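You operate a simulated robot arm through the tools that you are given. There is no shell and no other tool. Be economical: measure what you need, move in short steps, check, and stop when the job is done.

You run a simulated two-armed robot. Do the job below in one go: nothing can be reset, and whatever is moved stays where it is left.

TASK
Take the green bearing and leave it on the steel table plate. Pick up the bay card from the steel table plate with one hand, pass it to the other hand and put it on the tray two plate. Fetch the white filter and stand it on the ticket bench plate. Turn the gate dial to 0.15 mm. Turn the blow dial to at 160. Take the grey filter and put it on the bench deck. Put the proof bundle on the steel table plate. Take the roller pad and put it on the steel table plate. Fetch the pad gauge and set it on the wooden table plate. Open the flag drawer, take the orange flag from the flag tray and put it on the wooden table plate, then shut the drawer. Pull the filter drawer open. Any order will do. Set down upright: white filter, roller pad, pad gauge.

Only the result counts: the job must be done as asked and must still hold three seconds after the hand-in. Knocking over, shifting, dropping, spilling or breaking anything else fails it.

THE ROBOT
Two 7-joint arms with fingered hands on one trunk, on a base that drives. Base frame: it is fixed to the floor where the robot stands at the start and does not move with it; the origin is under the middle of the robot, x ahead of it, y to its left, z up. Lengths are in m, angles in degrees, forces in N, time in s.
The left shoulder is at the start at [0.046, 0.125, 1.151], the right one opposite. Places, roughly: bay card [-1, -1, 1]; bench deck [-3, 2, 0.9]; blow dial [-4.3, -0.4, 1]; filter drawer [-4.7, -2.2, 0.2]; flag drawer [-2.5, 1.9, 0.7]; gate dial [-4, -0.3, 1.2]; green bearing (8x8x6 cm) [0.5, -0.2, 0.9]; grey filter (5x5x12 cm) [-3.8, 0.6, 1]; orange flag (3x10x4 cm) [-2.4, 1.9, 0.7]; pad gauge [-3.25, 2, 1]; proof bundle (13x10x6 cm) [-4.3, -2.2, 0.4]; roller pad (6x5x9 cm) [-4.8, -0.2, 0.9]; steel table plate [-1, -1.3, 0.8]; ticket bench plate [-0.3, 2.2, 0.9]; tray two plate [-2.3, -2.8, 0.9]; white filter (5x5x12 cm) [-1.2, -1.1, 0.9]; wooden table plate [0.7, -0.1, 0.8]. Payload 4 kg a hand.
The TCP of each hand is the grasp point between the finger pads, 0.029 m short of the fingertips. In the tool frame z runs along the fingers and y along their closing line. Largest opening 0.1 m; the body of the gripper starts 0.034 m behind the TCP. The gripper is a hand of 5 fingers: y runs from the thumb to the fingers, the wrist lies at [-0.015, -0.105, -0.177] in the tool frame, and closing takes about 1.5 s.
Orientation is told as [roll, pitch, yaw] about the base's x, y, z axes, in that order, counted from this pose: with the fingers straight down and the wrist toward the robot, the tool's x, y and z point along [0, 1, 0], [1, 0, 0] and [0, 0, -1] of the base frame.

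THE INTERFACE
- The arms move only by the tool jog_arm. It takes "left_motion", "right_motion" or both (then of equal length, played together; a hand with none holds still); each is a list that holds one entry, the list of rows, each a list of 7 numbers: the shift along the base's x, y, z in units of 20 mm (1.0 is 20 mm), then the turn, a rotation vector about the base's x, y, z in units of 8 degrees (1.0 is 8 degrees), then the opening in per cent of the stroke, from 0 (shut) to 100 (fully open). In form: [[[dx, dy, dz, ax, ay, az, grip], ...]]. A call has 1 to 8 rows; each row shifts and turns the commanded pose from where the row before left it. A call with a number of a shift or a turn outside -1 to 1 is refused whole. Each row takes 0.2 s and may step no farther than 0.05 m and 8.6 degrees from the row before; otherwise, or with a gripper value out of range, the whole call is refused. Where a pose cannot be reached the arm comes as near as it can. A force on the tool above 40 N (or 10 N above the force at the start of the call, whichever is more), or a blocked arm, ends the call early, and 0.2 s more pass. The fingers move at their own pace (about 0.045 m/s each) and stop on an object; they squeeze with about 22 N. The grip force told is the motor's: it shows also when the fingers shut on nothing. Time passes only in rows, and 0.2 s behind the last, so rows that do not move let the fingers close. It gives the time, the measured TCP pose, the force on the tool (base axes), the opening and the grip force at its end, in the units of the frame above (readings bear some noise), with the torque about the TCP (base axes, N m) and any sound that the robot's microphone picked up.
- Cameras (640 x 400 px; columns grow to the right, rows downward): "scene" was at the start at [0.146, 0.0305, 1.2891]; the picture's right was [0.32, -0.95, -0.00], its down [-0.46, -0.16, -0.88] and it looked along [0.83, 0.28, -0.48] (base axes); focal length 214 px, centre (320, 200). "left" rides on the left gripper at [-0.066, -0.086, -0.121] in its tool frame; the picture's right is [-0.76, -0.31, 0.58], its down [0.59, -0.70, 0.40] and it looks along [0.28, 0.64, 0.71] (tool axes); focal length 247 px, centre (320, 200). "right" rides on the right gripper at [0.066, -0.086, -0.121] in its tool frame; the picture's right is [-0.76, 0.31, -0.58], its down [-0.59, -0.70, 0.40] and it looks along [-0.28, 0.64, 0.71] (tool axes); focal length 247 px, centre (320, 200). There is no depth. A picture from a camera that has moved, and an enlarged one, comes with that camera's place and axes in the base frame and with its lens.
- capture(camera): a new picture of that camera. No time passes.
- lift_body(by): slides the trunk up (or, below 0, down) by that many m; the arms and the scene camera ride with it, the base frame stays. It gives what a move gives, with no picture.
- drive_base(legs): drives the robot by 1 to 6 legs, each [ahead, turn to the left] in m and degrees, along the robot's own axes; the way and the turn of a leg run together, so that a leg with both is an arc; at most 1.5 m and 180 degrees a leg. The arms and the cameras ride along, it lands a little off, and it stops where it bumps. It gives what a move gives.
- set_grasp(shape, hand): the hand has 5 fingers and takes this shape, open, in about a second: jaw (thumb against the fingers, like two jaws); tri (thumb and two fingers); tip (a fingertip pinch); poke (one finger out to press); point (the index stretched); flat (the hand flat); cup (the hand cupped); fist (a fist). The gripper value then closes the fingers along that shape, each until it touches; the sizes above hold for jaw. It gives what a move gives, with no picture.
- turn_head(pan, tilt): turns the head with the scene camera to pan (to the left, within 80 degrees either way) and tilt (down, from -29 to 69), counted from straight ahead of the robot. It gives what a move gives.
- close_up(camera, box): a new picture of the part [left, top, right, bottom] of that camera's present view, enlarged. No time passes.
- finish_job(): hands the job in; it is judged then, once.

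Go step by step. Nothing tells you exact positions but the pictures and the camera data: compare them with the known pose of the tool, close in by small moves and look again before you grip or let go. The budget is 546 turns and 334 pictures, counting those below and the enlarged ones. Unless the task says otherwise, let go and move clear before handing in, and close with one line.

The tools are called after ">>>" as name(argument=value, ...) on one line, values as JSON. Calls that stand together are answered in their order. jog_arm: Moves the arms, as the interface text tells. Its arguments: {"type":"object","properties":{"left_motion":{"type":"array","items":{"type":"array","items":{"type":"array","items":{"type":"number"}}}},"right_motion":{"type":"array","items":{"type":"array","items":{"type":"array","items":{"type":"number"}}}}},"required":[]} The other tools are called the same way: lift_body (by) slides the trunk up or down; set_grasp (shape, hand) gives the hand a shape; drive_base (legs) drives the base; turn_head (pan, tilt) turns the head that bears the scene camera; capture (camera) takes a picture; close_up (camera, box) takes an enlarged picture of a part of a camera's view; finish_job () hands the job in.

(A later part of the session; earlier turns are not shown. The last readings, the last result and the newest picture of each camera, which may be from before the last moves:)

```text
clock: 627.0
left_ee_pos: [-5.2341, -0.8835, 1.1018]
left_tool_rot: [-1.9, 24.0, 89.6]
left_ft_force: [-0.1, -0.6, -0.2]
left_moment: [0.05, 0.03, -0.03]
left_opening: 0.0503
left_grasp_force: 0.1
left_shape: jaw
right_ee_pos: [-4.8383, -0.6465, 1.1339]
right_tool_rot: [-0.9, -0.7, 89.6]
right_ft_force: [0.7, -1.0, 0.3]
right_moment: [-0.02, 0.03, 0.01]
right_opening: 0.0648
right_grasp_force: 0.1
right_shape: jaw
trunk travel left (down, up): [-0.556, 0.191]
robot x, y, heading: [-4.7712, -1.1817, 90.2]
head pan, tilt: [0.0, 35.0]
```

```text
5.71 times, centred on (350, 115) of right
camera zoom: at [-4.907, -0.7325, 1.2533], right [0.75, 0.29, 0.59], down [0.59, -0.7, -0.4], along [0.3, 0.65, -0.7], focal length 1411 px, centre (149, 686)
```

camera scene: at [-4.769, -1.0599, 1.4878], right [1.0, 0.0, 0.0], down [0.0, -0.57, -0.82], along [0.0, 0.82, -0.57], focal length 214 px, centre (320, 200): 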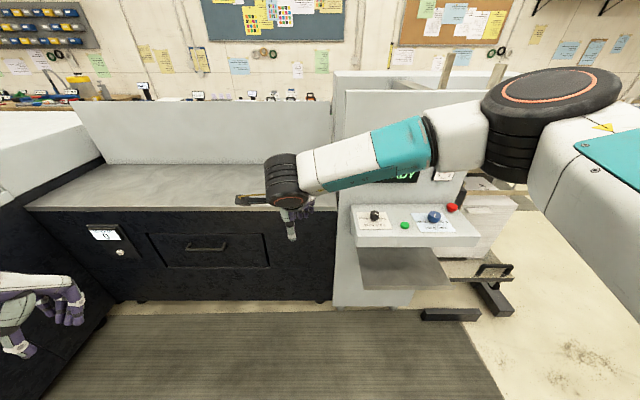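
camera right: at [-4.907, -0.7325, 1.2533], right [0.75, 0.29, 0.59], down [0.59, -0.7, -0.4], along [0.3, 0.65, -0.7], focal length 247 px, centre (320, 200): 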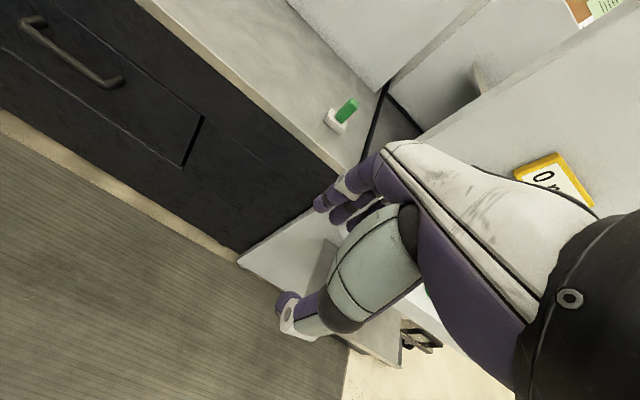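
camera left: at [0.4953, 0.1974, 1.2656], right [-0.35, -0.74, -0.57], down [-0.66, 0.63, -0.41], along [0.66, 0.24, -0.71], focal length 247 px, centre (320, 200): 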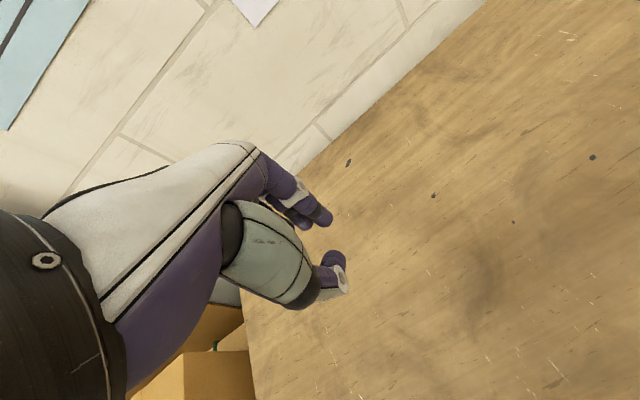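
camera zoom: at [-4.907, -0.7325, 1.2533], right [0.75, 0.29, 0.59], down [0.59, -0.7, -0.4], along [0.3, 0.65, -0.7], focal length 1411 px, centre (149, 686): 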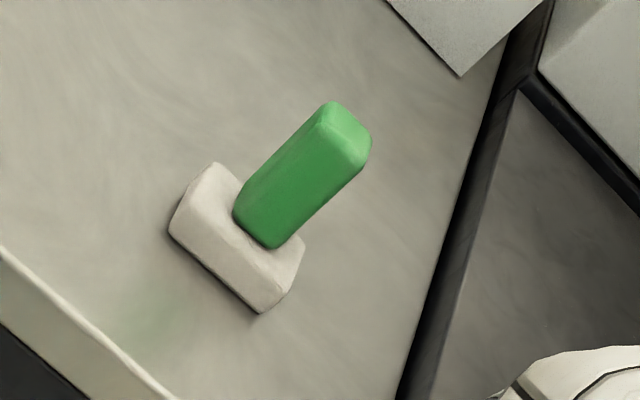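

The roller pad (white base, green upright handle) stands on the counter at about (-4.806,-0.175), top ≈0.985. Driving 0.35 m closer.

>>> drive_base(legs=[[0.36, 0]])

>>> lift_body(by=-0.06)

>>> capture(camera="right")

>>> capture(camera="scene")

```text
clock: 629.3
left_ee_pos: [-5.2314, -0.5275, 1.1011]
left_tool_rot: [-1.9, 24.1, 89.4]
left_ft_force: [0.5, 0.4, 0.1]
left_moment: [0.02, 0.03, 0.01]
left_opening: 0.0503
left_grasp_force: 0.1
left_shape: jaw
right_ee_pos: [-4.8373, -0.2925, 1.1342]
right_tool_rot: [-0.9, -0.6, 89.5]
right_ft_force: [-0.4, -0.6, 0.4]
right_moment: [0.01, 0.0, -0.01]
right_opening: 0.0645
right_grasp_force: 0.1
right_shape: jaw
trunk travel left (down, up): [-0.556, 0.191]
robot x, y, heading: [-4.7699, -0.824, 90.0]
head pan, tilt: [0.0, 35.0]
```

```text
clock: 630.3
left_ee_pos: [-5.2324, -0.5265, 1.0412]
left_tool_rot: [-1.9, 24.1, 89.4]
left_ft_force: [-0.6, -0.5, 0.8]
left_moment: [0.0, 0.0, 0.0]
left_opening: 0.0502
left_grasp_force: 0.1
left_shape: jaw
right_ee_pos: [-4.837, -0.2921, 1.0743]
right_tool_rot: [-0.9, -0.8, 89.4]
right_ft_force: [0.1, 0.1, 0.7]
right_moment: [0.02, -0.02, 0.01]
right_opening: 0.065
right_grasp_force: 0.0
right_shape: jaw
trunk travel left (down, up): [-0.496, 0.251]
robot x, y, heading: [-4.7744, -0.8225, 89.9]
head pan, tilt: [0.0, 35.0]
```

```text
86 pictures are left
camera right: at [-4.9056, -0.3779, 1.1937], right [0.75, 0.29, 0.59], down [0.59, -0.7, -0.4], along [0.3, 0.65, -0.7], focal length 247 px, centre (320, 200)
```

right: 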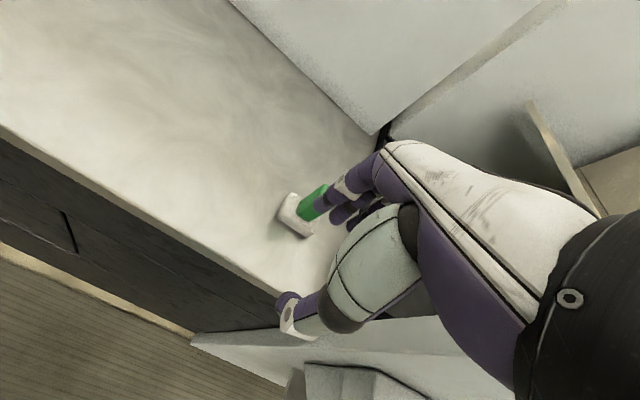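

```text
85 pictures are left
camera scene: at [-4.7684, -0.7015, 1.4275], right [1.0, 0.0, 0.0], down [0.0, -0.57, -0.82], along [0.0, 0.82, -0.57], focal length 214 px, centre (320, 200)
```

scene: 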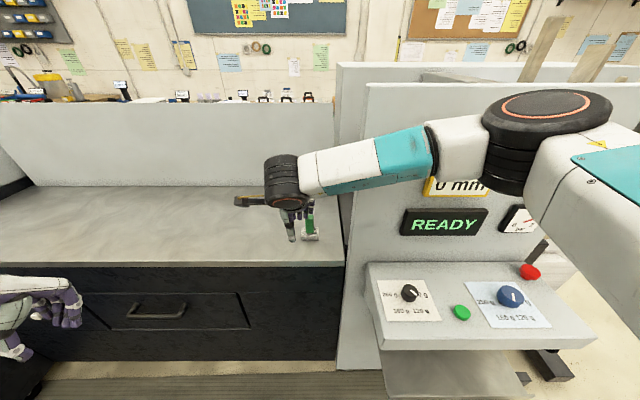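

Pad at about (-4.807,-0.163). Moving above it.

>>> jog_arm(right_motion=[[[0.5, 0.9, 0.3, 0, 0, 0, 75], [0.5, 0.9, 0, 0, 0, 0, 75], [0.5, 0.9, 0, 0, 0, 0, 75], [0, 0.9, 0, 0, 0, 0, 75], [0, 0.9, 0, 0, 0, 0, 75], [0, 0.9, 0, 0, 0, 0, 75], [0, 0.9, 0, 0, 0, 0, 75], [0, 0, 0, 0, 0, 0, 75]]])

>>> capture(camera="right")

>>> close_up(camera="scene", box=[240, 140, 380, 260])

```text
clock: 632.1
left_ee_pos: [-5.2331, -0.5368, 1.044]
left_tool_rot: [-2.0, 23.6, 89.4]
left_ft_force: [-0.6, 0.2, 0.1]
left_moment: [0.04, 0.02, 0.01]
left_opening: 0.0499
left_grasp_force: 0.1
left_shape: jaw
right_ee_pos: [-4.81, -0.1756, 1.0845]
right_tool_rot: [-1.0, -1.0, 89.8]
right_ft_force: [0.4, 0.5, -0.5]
right_moment: [-0.02, 0.02, 0.0]
right_opening: 0.0747
right_grasp_force: 0.1
right_shape: jaw
trunk travel left (down, up): [-0.496, 0.251]
robot x, y, heading: [-4.7675, -0.8268, 89.9]
head pan, tilt: [0.0, 35.0]
```

```text
84 pictures are left
camera right: at [-4.8784, -0.2632, 1.2029], right [0.75, 0.29, 0.6], down [0.59, -0.7, -0.4], along [0.3, 0.65, -0.7], focal length 247 px, centre (320, 200)
```

right: 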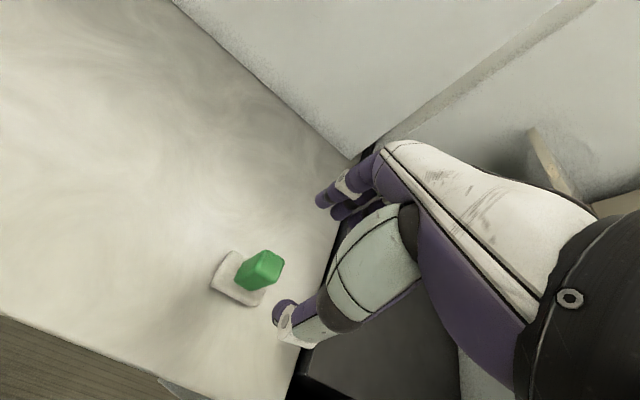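

```text
3.33 times, centred on (310, 200) of scene
camera zoom: at [-4.7691, -0.7132, 1.4283], right [1.0, 0.0, 0.0], down [0.0, -0.57, -0.82], along [0.0, 0.82, -0.57], focal length 715 px, centre (353, 200)
```

zoom: 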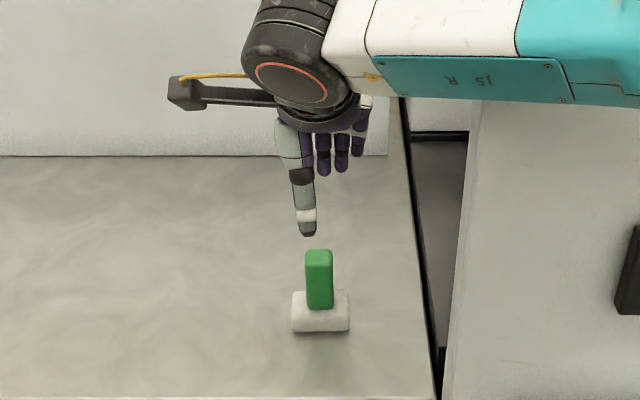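

Handle top at (-4.804,-0.1575,0.97). Descending.

>>> jog_arm(right_motion=[[[0.3, 0.9, -0.8, 0, 0, 0, 75], [0, 0, -0.8, 0, 0, 0, 75], [0, 0, -0.8, 0, 0, 0, 75], [0, 0, -0.8, 0, 0, 0, 75], [0, 0, -0.8, 0, 0, 0, 75], [0, 0, 0, 0, 0, 0, 75]]])

>>> capture(camera="right")

```text
clock: 633.5
left_ee_pos: [-5.2375, -0.54, 1.0437]
left_tool_rot: [-2.3, 23.3, 89.2]
left_ft_force: [0.1, -0.1, 0.9]
left_moment: [0.04, 0.02, -0.03]
left_opening: 0.0501
left_grasp_force: 0.0
left_shape: jaw
right_ee_pos: [-4.8128, -0.1611, 1.0103]
right_tool_rot: [-1.2, -1.6, 90.1]
right_ft_force: [-1.3, -0.6, -0.1]
right_moment: [-0.03, 0.02, 0.02]
right_opening: 0.0749
right_grasp_force: 0.1
right_shape: jaw
trunk travel left (down, up): [-0.496, 0.251]
robot x, y, heading: [-4.7733, -0.8216, 90.2]
head pan, tilt: [0.0, 35.0]
```

```text
82 pictures are left
camera right: at [-4.8812, -0.2505, 1.1287], right [0.74, 0.29, 0.6], down [0.6, -0.69, -0.41], along [0.3, 0.66, -0.69], focal length 247 px, centre (320, 200)
```

right: 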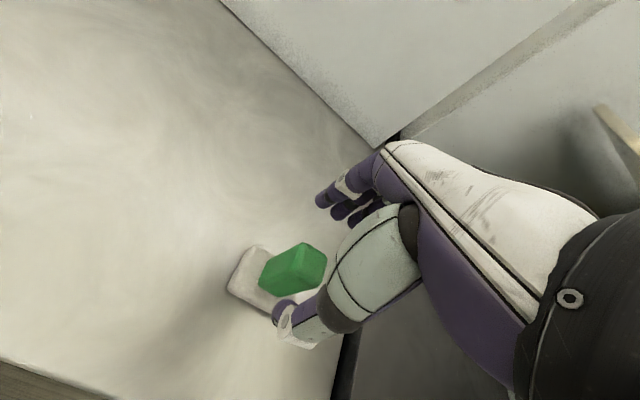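

>>> jog_arm(right_motion=[[[0.1, -0.1, -0.8, 0, 0, 0, 75], [0, 0, -0.8, 0, 0, 0, 75], [0, 0, -0.8, 0, 0, 0, 75], [0, 0, -0.4, 0, 0, 0, 75], [0, 0, 0, 0, 0, 0, 75]]])

>>> capture(camera="right")

>>> capture(camera="scene")

```text
clock: 634.7
left_ee_pos: [-5.2372, -0.5378, 1.042]
left_tool_rot: [-2.1, 23.5, 89.3]
left_ft_force: [-0.3, 0.5, 0.7]
left_moment: [0.0, -0.01, 0.01]
left_opening: 0.0502
left_grasp_force: 0.1
left_shape: jaw
right_ee_pos: [-4.8092, -0.1619, 0.9517]
right_tool_rot: [-1.1, -1.3, 90.0]
right_ft_force: [0.6, -0.6, 0.0]
right_moment: [0.0, -0.03, 0.03]
right_opening: 0.0747
right_grasp_force: 0.0
right_shape: jaw
trunk travel left (down, up): [-0.496, 0.251]
robot x, y, heading: [-4.7716, -0.8259, 90.1]
head pan, tilt: [0.0, 35.0]
```

```text
81 pictures are left
camera right: at [-4.8772, -0.2488, 1.0694], right [0.75, 0.29, 0.6], down [0.6, -0.69, -0.4], along [0.3, 0.66, -0.69], focal length 247 px, centre (320, 200)
```

right: 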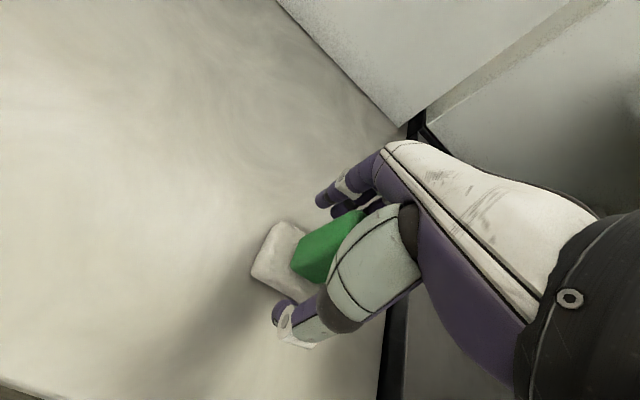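

```text
80 pictures are left
camera scene: at [-4.7751, -0.7154, 1.4288], right [1.0, 0.0, 0.01], down [0.0, -0.56, -0.83], along [0.0, 0.83, -0.56], focal length 214 px, centre (320, 200)
```

scene: 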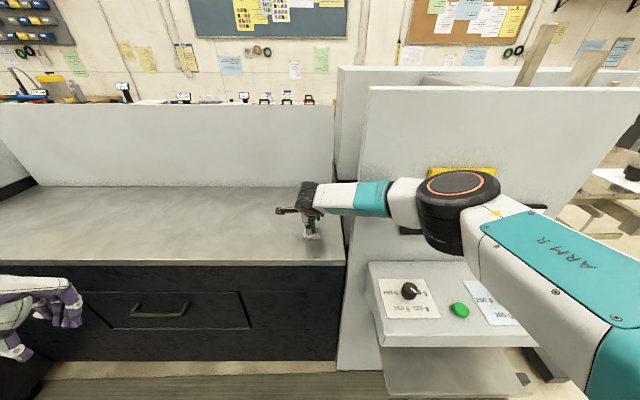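

The handle is between the fingers; my elbow is brushing the panel, so I'll grip and lift promptly.

>>> jog_arm(right_motion=[[[0, 0, 0, 0, 0, 0, 0], [0, 0, 0, 0, 0, 0, 0], [0, 0, 0, 0, 0, 0, 0], [0, 0, 0, 0, 0, 0, 0], [0, 0, 0, 0, 0, 0, 0], [0, 0, 0, 0, 0, 0, 0]]])

>>> jog_arm(right_motion=[[[0, 0, 0.5, 0, 0, 0, 0], [0, 0, 1, 0, 0, 0, 0], [0, 0, 1, 0, 0, 0, 0], [0, 0, 1, 0, 0, 0, 0], [0, -0.5, 1, 0, 0, 0, 0], [0, -1, 1, 0, 0, 0, 0], [0, -1, 0.5, 0, 0, 0, 0], [0, -1, 0, 0, 0, 0, 0]]])

>>> capture(camera="right")

```text
clock: 636.1
left_ee_pos: [-5.237, -0.5366, 1.0424]
left_tool_rot: [-2.2, 23.5, 89.2]
left_ft_force: [1.1, 0.7, 0.4]
left_moment: [-0.03, -0.02, -0.02]
left_opening: 0.0502
left_grasp_force: 0.1
left_shape: jaw
right_ee_pos: [-4.8098, -0.1608, 0.9507]
right_tool_rot: [-1.1, -1.2, 90.0]
right_ft_force: [-0.3, -0.8, 13.8]
right_moment: [-0.19, -0.15, -0.02]
right_opening: 0.0266
right_grasp_force: 22.0
right_shape: jaw
trunk travel left (down, up): [-0.496, 0.251]
robot x, y, heading: [-4.7699, -0.8256, 89.8]
head pan, tilt: [0.0, 35.0]
```

```text
clock: 637.9
left_ee_pos: [-5.2336, -0.5294, 1.0418]
left_tool_rot: [-2.0, 24.1, 89.6]
left_ft_force: [-0.5, -0.5, -0.7]
left_moment: [-0.01, 0.01, 0.02]
left_opening: 0.05
left_grasp_force: 0.1
left_shape: jaw
right_ee_pos: [-4.7988, -0.219, 1.0658]
right_tool_rot: [-0.9, -0.9, 89.3]
right_ft_force: [-0.1, -0.4, -1.5]
right_moment: [0.01, -0.01, -0.02]
right_opening: 0.0246
right_grasp_force: 22.3
right_shape: jaw
trunk travel left (down, up): [-0.496, 0.251]
robot x, y, heading: [-4.768, -0.8246, 89.7]
head pan, tilt: [0.0, 35.0]
```

```text
79 pictures are left
camera right: at [-4.8677, -0.3047, 1.1851], right [0.75, 0.29, 0.59], down [0.59, -0.7, -0.4], along [0.3, 0.65, -0.7], focal length 247 px, centre (320, 200)
```

right: 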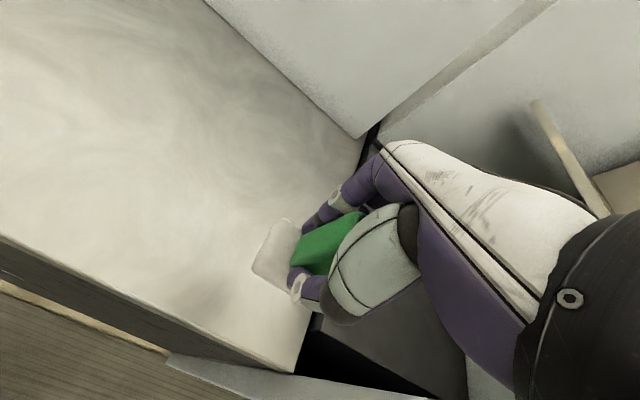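

Roller pad held. Backing away and turning toward the low cart (proof bundle and filter drawer) to the south.

>>> drive_base(legs=[[-0.4, 0], [0, -90]])

>>> turn_head(pan=-60, tilt=30)

>>> capture(camera="scene")

```text
clock: 644.3
left_ee_pos: [-4.4708, -0.7657, 1.0414]
left_tool_rot: [-1.9, 24.2, -0.8]
left_ft_force: [0.5, -0.2, 0.1]
left_moment: [-0.01, -0.02, -0.01]
left_opening: 0.05
left_grasp_force: 0.1
left_shape: jaw
right_ee_pos: [-4.164, -1.2023, 1.0649]
right_tool_rot: [-0.9, -0.7, -0.7]
right_ft_force: [0.4, -0.3, -0.4]
right_moment: [0.01, 0.03, -0.01]
right_opening: 0.0246
right_grasp_force: 22.6
right_shape: jaw
trunk travel left (down, up): [-0.496, 0.251]
robot x, y, heading: [-4.772, -1.2256, -0.3]
head pan, tilt: [0.0, 35.0]
```

```text
clock: 645.6
left_ee_pos: [-4.4705, -0.7651, 1.0418]
left_tool_rot: [-1.9, 24.1, -0.8]
left_ft_force: [0.2, 0.3, -0.2]
left_moment: [0.01, -0.01, 0.0]
left_opening: 0.0501
left_grasp_force: 0.1
left_shape: jaw
right_ee_pos: [-4.1629, -1.2008, 1.0646]
right_tool_rot: [-0.9, -0.7, -0.8]
right_ft_force: [-0.1, 0.8, -1.6]
right_moment: [-0.03, 0.02, 0.0]
right_opening: 0.0244
right_grasp_force: 21.8
right_shape: jaw
trunk travel left (down, up): [-0.496, 0.251]
robot x, y, heading: [-4.771, -1.2271, -0.2]
head pan, tilt: [-60.0, 30.0]
```

```text
78 pictures are left
camera scene: at [-4.6881, -1.3041, 1.4352], right [-0.87, -0.5, 0.0], down [-0.25, 0.43, -0.87], along [0.43, -0.75, -0.5], focal length 214 px, centre (320, 200)
```

scene: 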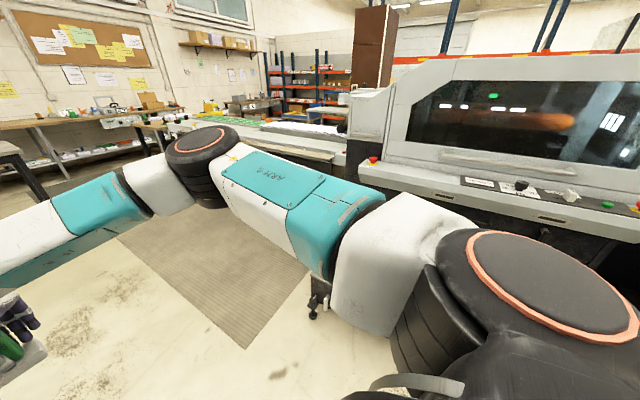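

>>> drive_base(legs=[[0.3, 0], [0, -90]])

>>> turn_head(pan=0, tilt=45)

>>> capture(camera="scene")

```text
clock: 651.4
left_ee_pos: [-4.0035, -1.5118, 1.0416]
left_tool_rot: [-2.0, 24.2, -89.1]
left_ft_force: [0.3, -1.0, -0.4]
left_moment: [0.02, 0.01, 0.03]
left_opening: 0.0499
left_grasp_force: 0.0
left_shape: jaw
right_ee_pos: [-4.4292, -1.8314, 1.0644]
right_tool_rot: [-0.9, -0.7, -88.9]
right_ft_force: [-0.1, -0.5, -1.4]
right_moment: [0.0, -0.05, 0.03]
right_opening: 0.0245
right_grasp_force: 21.9
right_shape: jaw
trunk travel left (down, up): [-0.496, 0.251]
robot x, y, heading: [-4.4741, -1.231, -88.4]
head pan, tilt: [-60.0, 30.0]
```

```text
clock: 652.7
left_ee_pos: [-4.0044, -1.5121, 1.0417]
left_tool_rot: [-2.0, 24.2, -89.0]
left_ft_force: [0.0, 0.6, 0.2]
left_moment: [0.01, 0.02, 0.0]
left_opening: 0.0501
left_grasp_force: 0.0
left_shape: jaw
right_ee_pos: [-4.4276, -1.8334, 1.0636]
right_tool_rot: [-0.9, -0.7, -88.9]
right_ft_force: [-0.7, -0.5, -1.1]
right_moment: [0.03, 0.01, -0.01]
right_opening: 0.0243
right_grasp_force: 22.1
right_shape: jaw
trunk travel left (down, up): [-0.496, 0.251]
robot x, y, heading: [-4.4725, -1.2289, -88.2]
head pan, tilt: [0.0, 45.0]
```

```text
77 pictures are left
camera scene: at [-4.4673, -1.3424, 1.4126], right [-1.0, -0.03, 0.0], down [-0.02, 0.71, -0.71], along [0.02, -0.71, -0.71], focal length 214 px, centre (320, 200)
```

scene: 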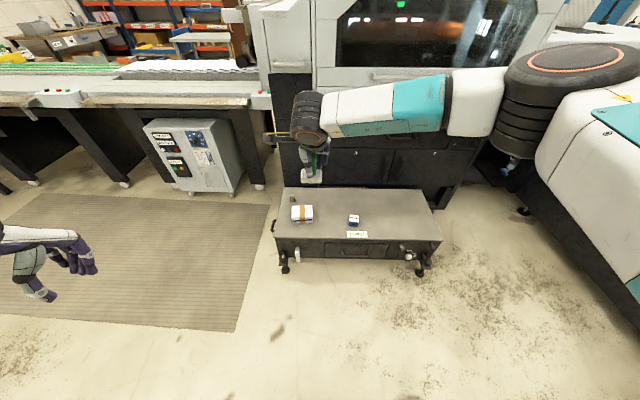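

>>> close_up(camera="scene", box=[255, 170, 465, 290])

```text
3.05 times, centred on (360, 230) of scene
camera zoom: at [-4.4673, -1.3424, 1.4126], right [-1.0, -0.03, 0.0], down [-0.02, 0.71, -0.71], along [0.02, -0.71, -0.71], focal length 654 px, centre (198, 109)
```

zoom: 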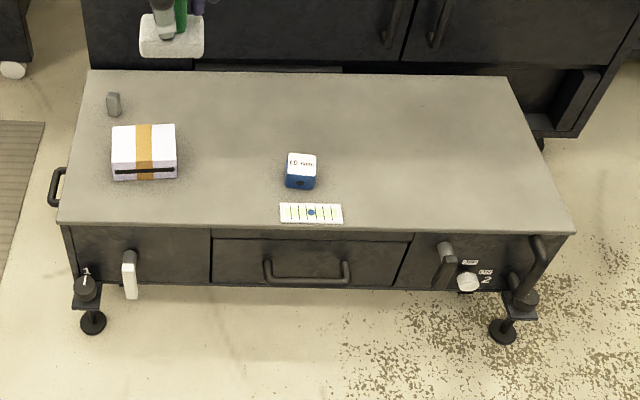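

The proof bundle (white with orange band) is on the low cart at about (-4.337,-2.18), top ≈0.46; the filter drawer's handle is at the cart's front centre ≈(-4.66,-2.03,0.28). I'll straighten the left hand, lower the trunk and approach.

>>> jog_arm(left_motion=[[[0, 0, 0, -0.6, 0, 0, 100], [0, 0, 0, -0.6, 0, 0, 100], [0, 0, 0, -0.6, 0, 0, 100], [0, -0.5, 0, -0.6, 0, 0, 100], [-0.5, -1, 0, -0.6, 0, 0, 100], [-1, -1, 0, 0, 0, 0, 100], [-1, -1, 0, 0, 0, 0, 100], [-1, -1, 0, 0, 0, 0, 100]]])

>>> jog_arm(left_motion=[[[-1, -1, 0, 0, 0, 0, 100], [-1, -1, 0, 0, 0, 0, 100], [-1, -1, 0, 0, 0, 0, 100], [-1, -1, 0, 0, 0, 0, 100], [-1, -1, 0, 0, 0, 0, 100], [-0.5, -1, 0, 0, 0, 0, 100], [0, -1, 0, 0, 0, 0, 100], [0, 0, 0, 0, 0, 0, 100]]])

>>> drive_base(legs=[[0.36, 0]])

>>> lift_body(by=-0.35)

>>> capture(camera="left")

>>> capture(camera="scene")

```text
clock: 654.5
left_ee_pos: [-4.0738, -1.6027, 1.0427]
left_tool_rot: [-2.4, 0.1, -89.0]
left_ft_force: [-0.1, -0.3, 0.1]
left_moment: [0.02, 0.01, -0.04]
left_opening: 0.0996
left_grasp_force: 0.1
left_shape: jaw
right_ee_pos: [-4.4293, -1.8325, 1.0637]
right_tool_rot: [-0.9, -0.6, -88.9]
right_ft_force: [-0.8, 0.7, -0.9]
right_moment: [0.03, 0.02, 0.01]
right_opening: 0.0242
right_grasp_force: 22.0
right_shape: jaw
trunk travel left (down, up): [-0.496, 0.251]
robot x, y, heading: [-4.4734, -1.2266, -88.4]
head pan, tilt: [0.0, 45.0]
```

```text
clock: 656.3
left_ee_pos: [-4.1843, -1.7455, 1.0432]
left_tool_rot: [-2.5, 0.1, -89.0]
left_ft_force: [0.5, -0.9, -0.2]
left_moment: [0.0, -0.01, 0.01]
left_opening: 0.1
left_grasp_force: 0.2
left_shape: jaw
right_ee_pos: [-4.4286, -1.8324, 1.0651]
right_tool_rot: [-0.9, -0.7, -88.8]
right_ft_force: [-0.2, -0.4, -1.2]
right_moment: [-0.03, 0.05, 0.01]
right_opening: 0.0241
right_grasp_force: 22.4
right_shape: jaw
trunk travel left (down, up): [-0.496, 0.251]
robot x, y, heading: [-4.4707, -1.2298, -88.3]
head pan, tilt: [0.0, 45.0]
```

```text
clock: 658.6
left_ee_pos: [-4.1789, -2.1074, 1.0423]
left_tool_rot: [-2.4, 0.2, -89.4]
left_ft_force: [0.9, 0.2, -0.7]
left_moment: [0.01, 0.03, -0.03]
left_opening: 0.0997
left_grasp_force: 0.1
left_shape: jaw
right_ee_pos: [-4.4228, -2.1952, 1.0627]
right_tool_rot: [-0.9, -0.6, -89.2]
right_ft_force: [0.0, 0.2, -1.6]
right_moment: [0.02, -0.04, 0.01]
right_opening: 0.0242
right_grasp_force: 22.1
right_shape: jaw
trunk travel left (down, up): [-0.496, 0.251]
robot x, y, heading: [-4.4644, -1.5906, -88.8]
head pan, tilt: [0.0, 45.0]
```

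```text
clock: 662.0
left_ee_pos: [-4.1776, -2.1062, 0.6932]
left_tool_rot: [-2.4, -0.1, -89.4]
left_ft_force: [-0.5, 0.0, 0.4]
left_moment: [0.0, -0.02, 0.01]
left_opening: 0.0998
left_grasp_force: 0.0
left_shape: jaw
right_ee_pos: [-4.4224, -2.1928, 0.7144]
right_tool_rot: [-0.8, -0.7, -89.1]
right_ft_force: [0.1, -0.2, -1.8]
right_moment: [0.04, -0.01, 0.0]
right_opening: 0.0245
right_grasp_force: 22.1
right_shape: jaw
trunk travel left (down, up): [-0.146, 0.601]
robot x, y, heading: [-4.4639, -1.5907, -88.9]
head pan, tilt: [0.0, 45.0]
```

```text
75 pictures are left
camera left: at [-4.2394, -2.0221, 0.8195], right [-0.78, 0.3, -0.55], down [0.56, 0.71, -0.42], along [0.26, -0.64, -0.72], focal length 247 px, centre (320, 200)
```

left: 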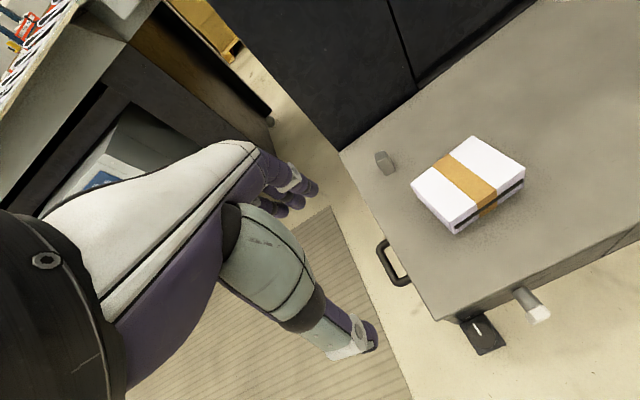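

```text
74 pictures are left
camera scene: at [-4.4572, -1.7942, 1.0537], right [-1.0, -0.02, 0.0], down [-0.02, 0.71, -0.71], along [0.02, -0.71, -0.71], focal length 214 px, centre (320, 200)
```

scene: 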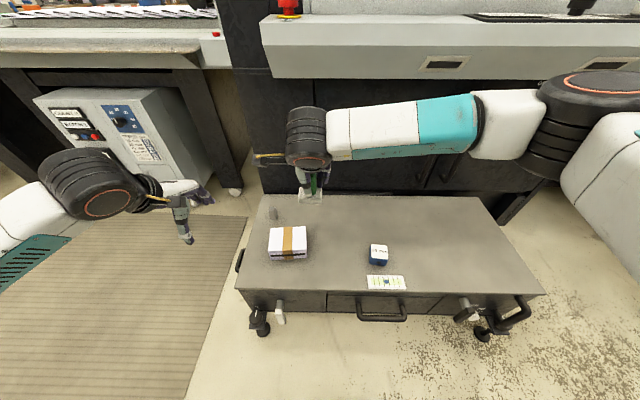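

Bundle: centre (-4.335,-2.232), top ≈0.425, yawed ≈+8°, ~10 cm deep. First I move the right hand (pad) aside and bring the left hand above the bundle.

>>> jog_arm(right_motion=[[[-1, 0, 0.5, 0, 0, 0, 0], [-1, 0, 0.5, 0, 0, 0, 0], [-1, 0, 0.5, 0, 0, 0, 0], [-1, 0, 0.5, 0, 0, 0, 0], [-1, 0.5, 0.5, 0, 0, 0, 0], [-1, 0.5, 0.5, 0, 0, 0, 0], [-1, 0.5, 0.5, 0, 0, 0, 0], [-1, 0.5, 0.5, 0, 0, 0, 0]]])

>>> jog_arm(left_motion=[[[-1, -0.8, 0, 0, 0, 0.5, 100], [-1, -0.8, 0, 0, 0, 0.5, 100], [-1, -0.8, -0.5, 0, 0, 0, 100], [-1, -0.8, -0.5, 0, 0, 0, 100], [-1, -0.8, -0.5, 0, 0, 0, 100], [-1, -0.8, -1, 0, 0, 0, 100], [-1, -0.8, -1, 0, 0, 0, 100], [-0.85, -0.7, -1, 0, 0, 0, 100]]])

>>> jog_arm(left_motion=[[[0, 0, -1, 0, 0, 0, 100], [0, 0, -1, 0, 0, 0, 100], [0, 0, -1, 0, 0, 0, 100], [0, 0, 0, 0, 0, 0, 100]]])

>>> capture(camera="left")

>>> capture(camera="scene")

```text
clock: 663.8
left_ee_pos: [-4.1796, -2.1071, 0.6924]
left_tool_rot: [-2.3, 0.1, -89.3]
left_ft_force: [0.4, -0.2, -0.5]
left_moment: [0.0, 0.0, 0.05]
left_opening: 0.0998
left_grasp_force: 0.0
left_shape: jaw
right_ee_pos: [-4.583, -2.1541, 0.7933]
right_tool_rot: [-0.8, -0.8, -89.2]
right_ft_force: [-0.4, -0.1, -0.8]
right_moment: [0.03, 0.03, -0.03]
right_opening: 0.0245
right_grasp_force: 22.1
right_shape: jaw
trunk travel left (down, up): [-0.146, 0.601]
robot x, y, heading: [-4.4683, -1.5865, -88.8]
head pan, tilt: [0.0, 45.0]
```

```text
clock: 665.6
left_ee_pos: [-4.3343, -2.2321, 0.6031]
left_tool_rot: [-2.4, 0.0, -81.4]
left_ft_force: [0.7, -0.6, 0.0]
left_moment: [-0.01, 0.0, 0.01]
left_opening: 0.0997
left_grasp_force: 0.1
left_shape: jaw
right_ee_pos: [-4.5839, -2.1539, 0.7931]
right_tool_rot: [-0.9, -0.7, -89.2]
right_ft_force: [-0.2, 0.6, -1.8]
right_moment: [-0.01, -0.03, 0.01]
right_opening: 0.0245
right_grasp_force: 22.3
right_shape: jaw
trunk travel left (down, up): [-0.146, 0.601]
robot x, y, heading: [-4.4676, -1.5859, -88.8]
head pan, tilt: [0.0, 45.0]
```

```text
clock: 666.6
left_ee_pos: [-4.3339, -2.2337, 0.5434]
left_tool_rot: [-2.3, 0.1, -81.4]
left_ft_force: [0.5, -0.9, 0.2]
left_moment: [-0.02, -0.03, -0.02]
left_opening: 0.0995
left_grasp_force: 0.0
left_shape: jaw
right_ee_pos: [-4.5829, -2.1538, 0.7939]
right_tool_rot: [-0.9, -0.8, -89.2]
right_ft_force: [-0.1, 0.1, -0.5]
right_moment: [-0.05, 0.02, 0.0]
right_opening: 0.0246
right_grasp_force: 21.8
right_shape: jaw
trunk travel left (down, up): [-0.146, 0.601]
robot x, y, heading: [-4.462, -1.5898, -89.0]
head pan, tilt: [0.0, 45.0]
```

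```text
73 pictures are left
camera left: at [-4.4058, -2.1581, 0.6694], right [-0.82, 0.19, -0.55], down [0.46, 0.78, -0.42], along [0.35, -0.6, -0.72], focal length 247 px, centre (320, 200)
```

left: 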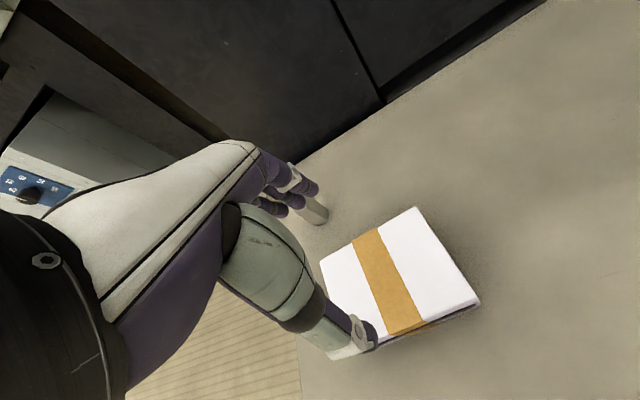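

```text
72 pictures are left
camera scene: at [-4.4573, -1.7945, 1.0536], right [-1.0, -0.02, 0.0], down [-0.02, 0.71, -0.71], along [0.02, -0.71, -0.71], focal length 214 px, centre (320, 200)
```

scene: 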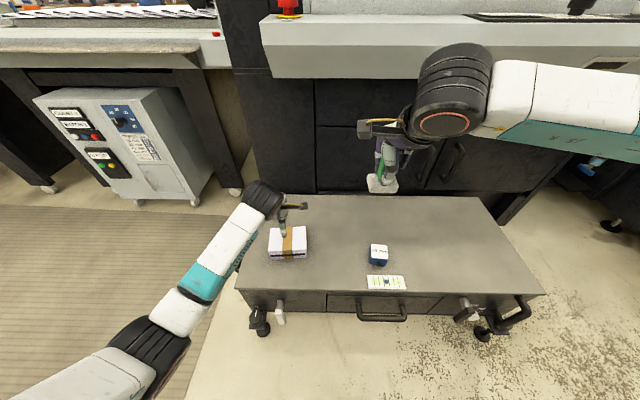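

Alignment is close (centre (-4.338,-2.234), yaw ≈+5°). Fine-adjust and descend to just above the top edge.

>>> jog_arm(left_motion=[[[-0.15, 0, -1, 0, 0, -0.35, 100], [0, 0, -1, 0, 0, 0, 100], [0, 0, -1, 0, 0, 0, 100], [0, 0, -1, 0, 0, 0, 100], [0, 0, 0, 0, 0, 0, 100]]])

>>> capture(camera="left")

>>> close_up(camera="scene", box=[220, 170, 340, 290])

```text
clock: 667.8
left_ee_pos: [-4.3377, -2.2328, 0.4612]
left_tool_rot: [-2.4, 0.2, -84.1]
left_ft_force: [0.4, 0.0, -0.5]
left_moment: [-0.02, 0.01, 0.06]
left_opening: 0.1
left_grasp_force: 0.0
left_shape: jaw
right_ee_pos: [-4.5822, -2.1545, 0.7921]
right_tool_rot: [-0.9, -0.7, -89.2]
right_ft_force: [-0.4, 0.2, -1.2]
right_moment: [0.01, -0.04, 0.03]
right_opening: 0.0244
right_grasp_force: 22.1
right_shape: jaw
trunk travel left (down, up): [-0.146, 0.601]
robot x, y, heading: [-4.4669, -1.5898, -88.7]
head pan, tilt: [0.0, 45.0]
```

```text
71 pictures are left
camera left: at [-4.406, -2.1542, 0.5886], right [-0.81, 0.23, -0.54], down [0.5, 0.76, -0.42], along [0.32, -0.61, -0.72], focal length 247 px, centre (320, 200)
```

left: 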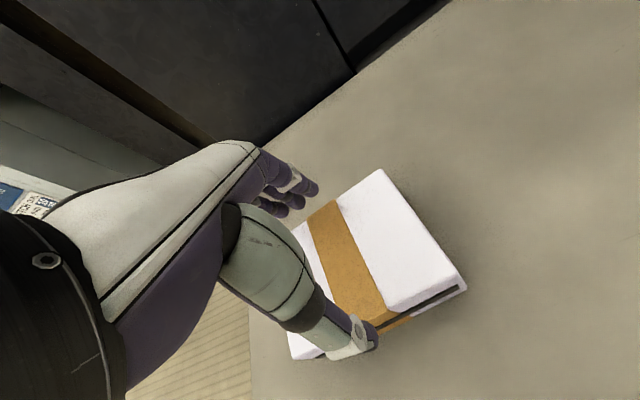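

```text
3.33 times, centred on (280, 230) of scene
camera zoom: at [-4.4574, -1.7945, 1.0536], right [-1.0, -0.02, 0.0], down [-0.02, 0.71, -0.71], along [0.02, -0.71, -0.71], focal length 715 px, centre (453, 100)
```

zoom: 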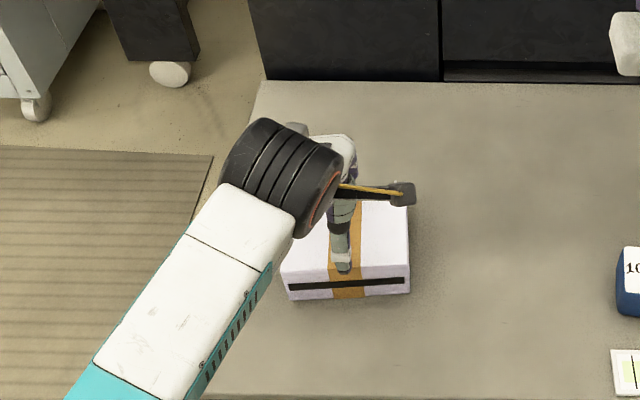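

Centred within a millimetre or two. Descending slowly around it.

>>> jog_arm(left_motion=[[[0, 0, -0.5, 0, 0, 0, 100], [0, 0, -0.5, 0, 0, 0, 100], [0, 0, -0.5, 0, 0, 0, 100], [0, 0, -0.5, 0, 0, 0, 100], [0, 0, -0.4, 0, 0, 0, 100], [0, 0, -0.3, 0, 0, 0, 100], [0, 0, 0, 0, 0, 0, 100]]])

>>> capture(camera="left")

```text
clock: 669.4
left_ee_pos: [-4.3383, -2.236, 0.4171]
left_tool_rot: [-2.5, -0.8, -84.2]
left_ft_force: [0.3, -4.3, 31.9]
left_moment: [-0.35, -0.21, -0.13]
left_opening: 0.1
left_grasp_force: 0.0
left_shape: jaw
right_ee_pos: [-4.5825, -2.1531, 0.7951]
right_tool_rot: [-0.9, -0.8, -89.2]
right_ft_force: [-0.2, 0.4, -0.8]
right_moment: [0.0, -0.02, 0.01]
right_opening: 0.0244
right_grasp_force: 21.9
right_shape: jaw
trunk travel left (down, up): [-0.146, 0.601]
robot x, y, heading: [-4.4638, -1.587, -89.0]
head pan, tilt: [0.0, 45.0]
```

```text
69 pictures are left
camera left: at [-4.4075, -2.155, 0.5408], right [-0.81, 0.22, -0.55], down [0.5, 0.75, -0.43], along [0.32, -0.62, -0.72], focal length 247 px, centre (320, 200)
```

left: 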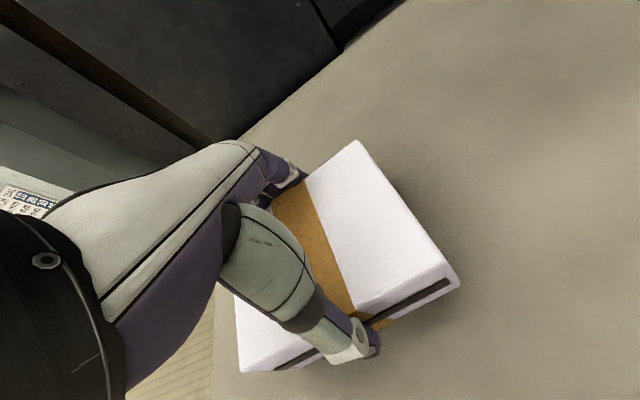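

It's seated with the palm on the bundle's top. I'll ease up 5 mm, and close.

>>> jog_arm(left_motion=[[[0, 0.1, 0.3, 0, 0, 0, 100], [0, 0, 0, 0, 0, 0, 60], [0, 0, 0, 0, 0, 0, 0], [0, 0, 0, 0, 0, 0, 0], [0, 0, 0, 0, 0, 0, 0], [0, 0, 0, 0, 0, 0, 0]]])

>>> jog_arm(left_motion=[[[0, 0, 0.4, 0, 0, 0, 0], [0, 0, 0.8, 0, 0, 0, 0], [0, 0, 0.8, 0, 0, 0, 0], [0, 0, 0, 0, 0, 0, 0]]])

>>> capture(camera="left")

```text
clock: 670.8
left_ee_pos: [-4.338, -2.2307, 0.4168]
left_tool_rot: [-2.5, 0.0, -84.2]
left_ft_force: [0.2, -7.5, 16.4]
left_moment: [-0.47, -0.12, -0.22]
left_opening: 0.0952
left_grasp_force: 21.9
left_shape: jaw
right_ee_pos: [-4.5827, -2.1535, 0.7932]
right_tool_rot: [-0.9, -0.7, -89.2]
right_ft_force: [0.8, -0.6, -1.5]
right_moment: [-0.02, 0.01, 0.01]
right_opening: 0.0246
right_grasp_force: 22.2
right_shape: jaw
trunk travel left (down, up): [-0.146, 0.601]
robot x, y, heading: [-4.4597, -1.5875, -88.8]
head pan, tilt: [0.0, 45.0]
```

```text
clock: 671.8
left_ee_pos: [-4.338, -2.2309, 0.4544]
left_tool_rot: [-2.3, 0.2, -84.2]
left_ft_force: [1.0, 0.0, -5.9]
left_moment: [0.0, 0.01, 0.0]
left_opening: 0.0955
left_grasp_force: 22.3
left_shape: jaw
right_ee_pos: [-4.5836, -2.1545, 0.7922]
right_tool_rot: [-0.9, -0.6, -89.2]
right_ft_force: [-0.1, 0.2, -1.8]
right_moment: [0.03, -0.02, 0.01]
right_opening: 0.0245
right_grasp_force: 22.1
right_shape: jaw
trunk travel left (down, up): [-0.146, 0.601]
robot x, y, heading: [-4.4631, -1.5905, -89.2]
head pan, tilt: [0.0, 45.0]
```

```text
68 pictures are left
camera left: at [-4.4067, -2.1516, 0.5815], right [-0.81, 0.23, -0.54], down [0.5, 0.76, -0.42], along [0.32, -0.61, -0.73], focal length 247 px, centre (320, 200)
```

left: 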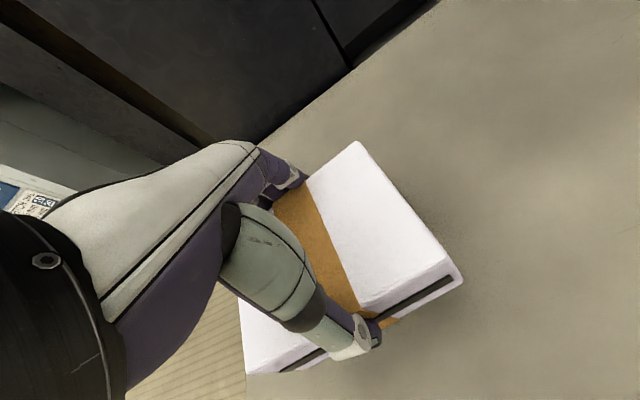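

Bundle held (6 N, balanced). Raising the trunk, backing off, and driving to the steel table's west side.

>>> lift_body(by=0.4)

>>> jog_arm(left_motion=[[[0, 0, 1, 0, 0, 0, 0], [0, 0, 1, 0, 0, 0, 0], [0, 0, 1, 0, 0, 0, 0], [0, 0, 1, 0, 0, 0, 0], [0, 0, 1, 0, 0, 0, 0], [0, 0, 1, 0, 0, 0, 0], [0, 0, 1, 0, 0, 0, 0], [0, 0, 1, 0, 0, 0, 0]]])

>>> drive_base(legs=[[-0.35, 0], [0, 45], [0, 44]])

>>> capture(camera="left")

>>> turn_head(pan=0, tilt=25)

>>> capture(camera="scene")

```text
clock: 675.6
left_ee_pos: [-4.3373, -2.2315, 0.8543]
left_tool_rot: [-2.3, 0.1, -84.1]
left_ft_force: [0.1, 0.9, -4.9]
left_moment: [-0.04, 0.02, -0.03]
left_opening: 0.0953
left_grasp_force: 22.2
left_shape: jaw
right_ee_pos: [-4.5841, -2.1542, 1.1933]
right_tool_rot: [-0.8, -0.8, -89.2]
right_ft_force: [-0.9, 0.3, -0.8]
right_moment: [0.02, 0.01, -0.03]
right_opening: 0.0245
right_grasp_force: 22.0
right_shape: jaw
trunk travel left (down, up): [-0.546, 0.201]
robot x, y, heading: [-4.4619, -1.5903, -88.8]
head pan, tilt: [0.0, 45.0]
```

```text
clock: 677.4
left_ee_pos: [-4.3407, -2.2321, 1.0149]
left_tool_rot: [-2.3, 0.1, -84.2]
left_ft_force: [-0.3, 0.4, -6.0]
left_moment: [0.01, -0.01, -0.04]
left_opening: 0.0952
left_grasp_force: 21.6
left_shape: jaw
right_ee_pos: [-4.5835, -2.1546, 1.1941]
right_tool_rot: [-1.0, -0.7, -89.2]
right_ft_force: [0.2, 0.3, -0.7]
right_moment: [-0.05, -0.01, -0.02]
right_opening: 0.0244
right_grasp_force: 22.2
right_shape: jaw
trunk travel left (down, up): [-0.546, 0.201]
robot x, y, heading: [-4.4595, -1.5892, -88.6]
head pan, tilt: [0.0, 45.0]
```

```text
clock: 683.7
left_ee_pos: [-3.8257, -1.1483, 1.0134]
left_tool_rot: [-2.4, 0.1, 3.3]
left_ft_force: [0.5, 0.2, -4.5]
left_moment: [-0.07, -0.04, 0.01]
left_opening: 0.0956
left_grasp_force: 22.0
left_shape: jaw
right_ee_pos: [-3.9135, -1.3869, 1.1927]
right_tool_rot: [-0.9, -0.7, -1.8]
right_ft_force: [0.3, 0.6, -0.7]
right_moment: [0.0, 0.02, -0.01]
right_opening: 0.0243
right_grasp_force: 22.1
right_shape: jaw
trunk travel left (down, up): [-0.546, 0.201]
robot x, y, heading: [-4.4688, -1.2451, -1.3]
head pan, tilt: [0.0, 45.0]
```

```text
67 pictures are left
camera left: at [-3.9063, -1.2133, 1.1406], right [-0.26, -0.8, -0.54], down [-0.74, 0.53, -0.42], along [0.62, 0.29, -0.73], focal length 247 px, centre (320, 200)
```

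left: 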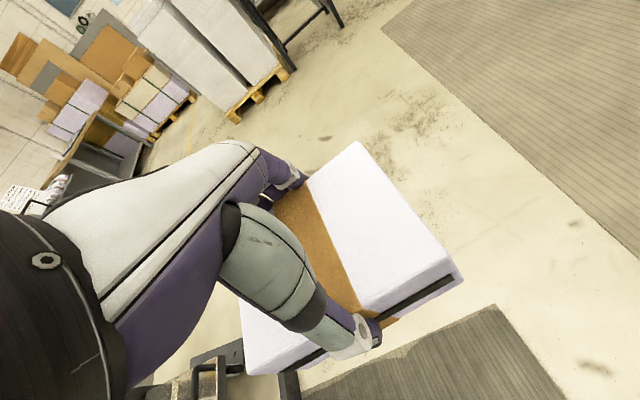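

```text
clock: 684.5
left_ee_pos: [-3.8243, -1.1459, 1.0138]
left_tool_rot: [-2.3, 0.1, 3.2]
left_ft_force: [0.0, -0.6, -6.2]
left_moment: [-0.01, -0.01, -0.01]
left_opening: 0.095
left_grasp_force: 21.9
left_shape: jaw
right_ee_pos: [-3.9131, -1.3876, 1.1936]
right_tool_rot: [-0.9, -0.7, -1.7]
right_ft_force: [-0.3, 0.7, -2.0]
right_moment: [0.02, 0.01, 0.0]
right_opening: 0.0242
right_grasp_force: 21.6
right_shape: jaw
trunk travel left (down, up): [-0.546, 0.201]
robot x, y, heading: [-4.475, -1.2475, -1.2]
head pan, tilt: [0.0, 25.0]
```

```text
66 pictures are left
camera scene: at [-4.3461, -1.2456, 1.4933], right [-0.02, -1.0, 0.0], down [-0.42, 0.01, -0.91], along [0.91, -0.02, -0.42], focal length 214 px, centre (320, 200)
```

scene: 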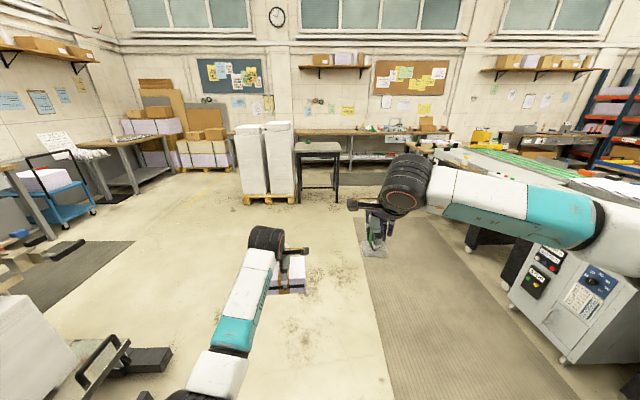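

Clear straight run to the steel table. Driving 2.55 m east.

>>> drive_base(legs=[[1.3, 0], [1.25, 0]])

>>> turn_head(pan=0, tilt=45)

>>> capture(camera="scene")

```text
clock: 696.8
left_ee_pos: [-1.319, -1.1781, 1.015]
left_tool_rot: [-2.4, 0.2, 4.3]
left_ft_force: [0.6, 0.1, -6.5]
left_moment: [-0.04, -0.01, -0.03]
left_opening: 0.0954
left_grasp_force: 21.7
left_shape: jaw
right_ee_pos: [-1.4013, -1.418, 1.1934]
right_tool_rot: [-1.0, -0.5, -0.7]
right_ft_force: [0.6, 0.3, -0.6]
right_moment: [-0.02, 0.01, 0.01]
right_opening: 0.0243
right_grasp_force: 22.0
right_shape: jaw
trunk travel left (down, up): [-0.546, 0.201]
robot x, y, heading: [-1.9658, -1.2874, 0.1]
head pan, tilt: [0.0, 25.0]
```

```text
clock: 697.6
left_ee_pos: [-1.3185, -1.1762, 1.0146]
left_tool_rot: [-2.3, 0.1, 4.2]
left_ft_force: [-0.1, -0.1, -6.0]
left_moment: [-0.01, -0.01, -0.04]
left_opening: 0.0956
left_grasp_force: 22.3
left_shape: jaw
right_ee_pos: [-1.4025, -1.419, 1.1933]
right_tool_rot: [-0.9, -0.6, -0.7]
right_ft_force: [-0.3, 0.7, -1.0]
right_moment: [0.0, 0.04, -0.01]
right_opening: 0.0243
right_grasp_force: 22.6
right_shape: jaw
trunk travel left (down, up): [-0.546, 0.201]
robot x, y, heading: [-1.9636, -1.2917, -0.2]
head pan, tilt: [0.0, 45.0]
```

```text
65 pictures are left
camera scene: at [-1.8491, -1.2847, 1.4629], right [0.0, -1.0, 0.0], down [-0.71, 0.0, -0.71], along [0.71, 0.0, -0.71], focal length 214 px, centre (320, 200)
```

scene: 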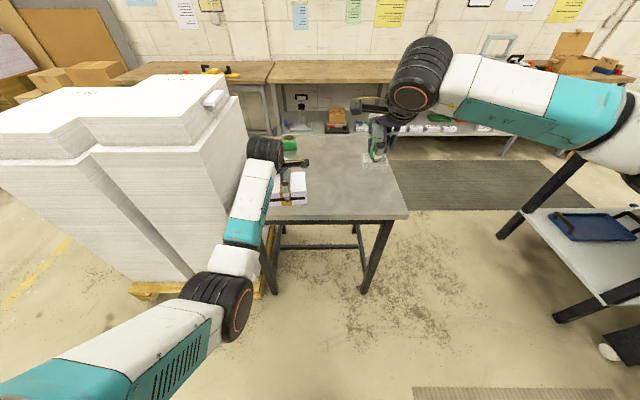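

Driving 0.17 m closer and lowering the bundle onto the table.

>>> drive_base(legs=[[0.17, 0]])

>>> jog_arm(left_motion=[[[0, -0.5, -0.8, 0, 0, 0, 0], [0, -0.5, -0.8, 0, 0, 0, 0], [0, 0, -0.8, 0, 0, 0, 0], [0, 0, -0.8, 0, 0, 0, 0], [0, 0, -0.8, 0, 0, 0, 0], [0, 0, 0, 0, 0, 0, 0]]])

>>> capture(camera="scene")

```text
clock: 699.1
left_ee_pos: [-1.1485, -1.1812, 1.0123]
left_tool_rot: [-2.3, 0.2, 4.0]
left_ft_force: [0.0, 0.1, -6.4]
left_moment: [0.01, -0.02, -0.02]
left_opening: 0.0953
left_grasp_force: 22.5
left_shape: jaw
right_ee_pos: [-1.2326, -1.4215, 1.1931]
right_tool_rot: [-0.8, -0.6, -1.1]
right_ft_force: [-0.3, -0.6, -2.1]
right_moment: [0.0, -0.02, -0.04]
right_opening: 0.0242
right_grasp_force: 22.2
right_shape: jaw
trunk travel left (down, up): [-0.546, 0.201]
robot x, y, heading: [-1.7962, -1.2869, -0.4]
head pan, tilt: [0.0, 45.0]
```

```text
clock: 700.5
left_ee_pos: [-1.1498, -1.2016, 0.9333]
left_tool_rot: [-2.3, 0.2, 4.1]
left_ft_force: [0.0, 0.1, -6.4]
left_moment: [0.01, -0.05, -0.01]
left_opening: 0.0953
left_grasp_force: 22.3
left_shape: jaw
right_ee_pos: [-1.2341, -1.4224, 1.1935]
right_tool_rot: [-0.8, -0.7, -1.0]
right_ft_force: [-0.4, -0.2, -1.2]
right_moment: [-0.01, 0.0, -0.02]
right_opening: 0.0243
right_grasp_force: 21.8
right_shape: jaw
trunk travel left (down, up): [-0.546, 0.201]
robot x, y, heading: [-1.7973, -1.2841, -0.5]
head pan, tilt: [0.0, 45.0]
```

```text
64 pictures are left
camera scene: at [-1.6799, -1.2863, 1.4628], right [-0.01, -1.0, 0.0], down [-0.71, 0.01, -0.71], along [0.71, -0.01, -0.71], focal length 214 px, centre (320, 200)
```

scene: 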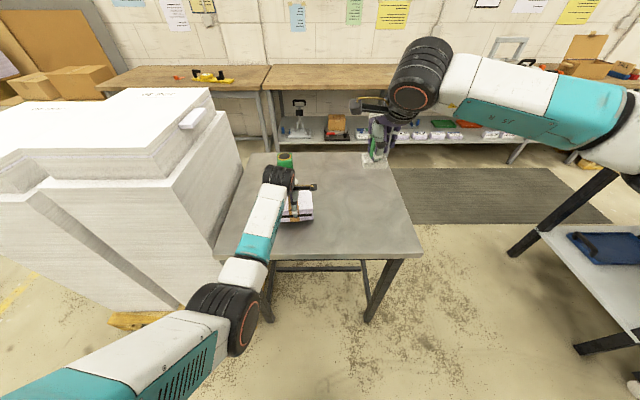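

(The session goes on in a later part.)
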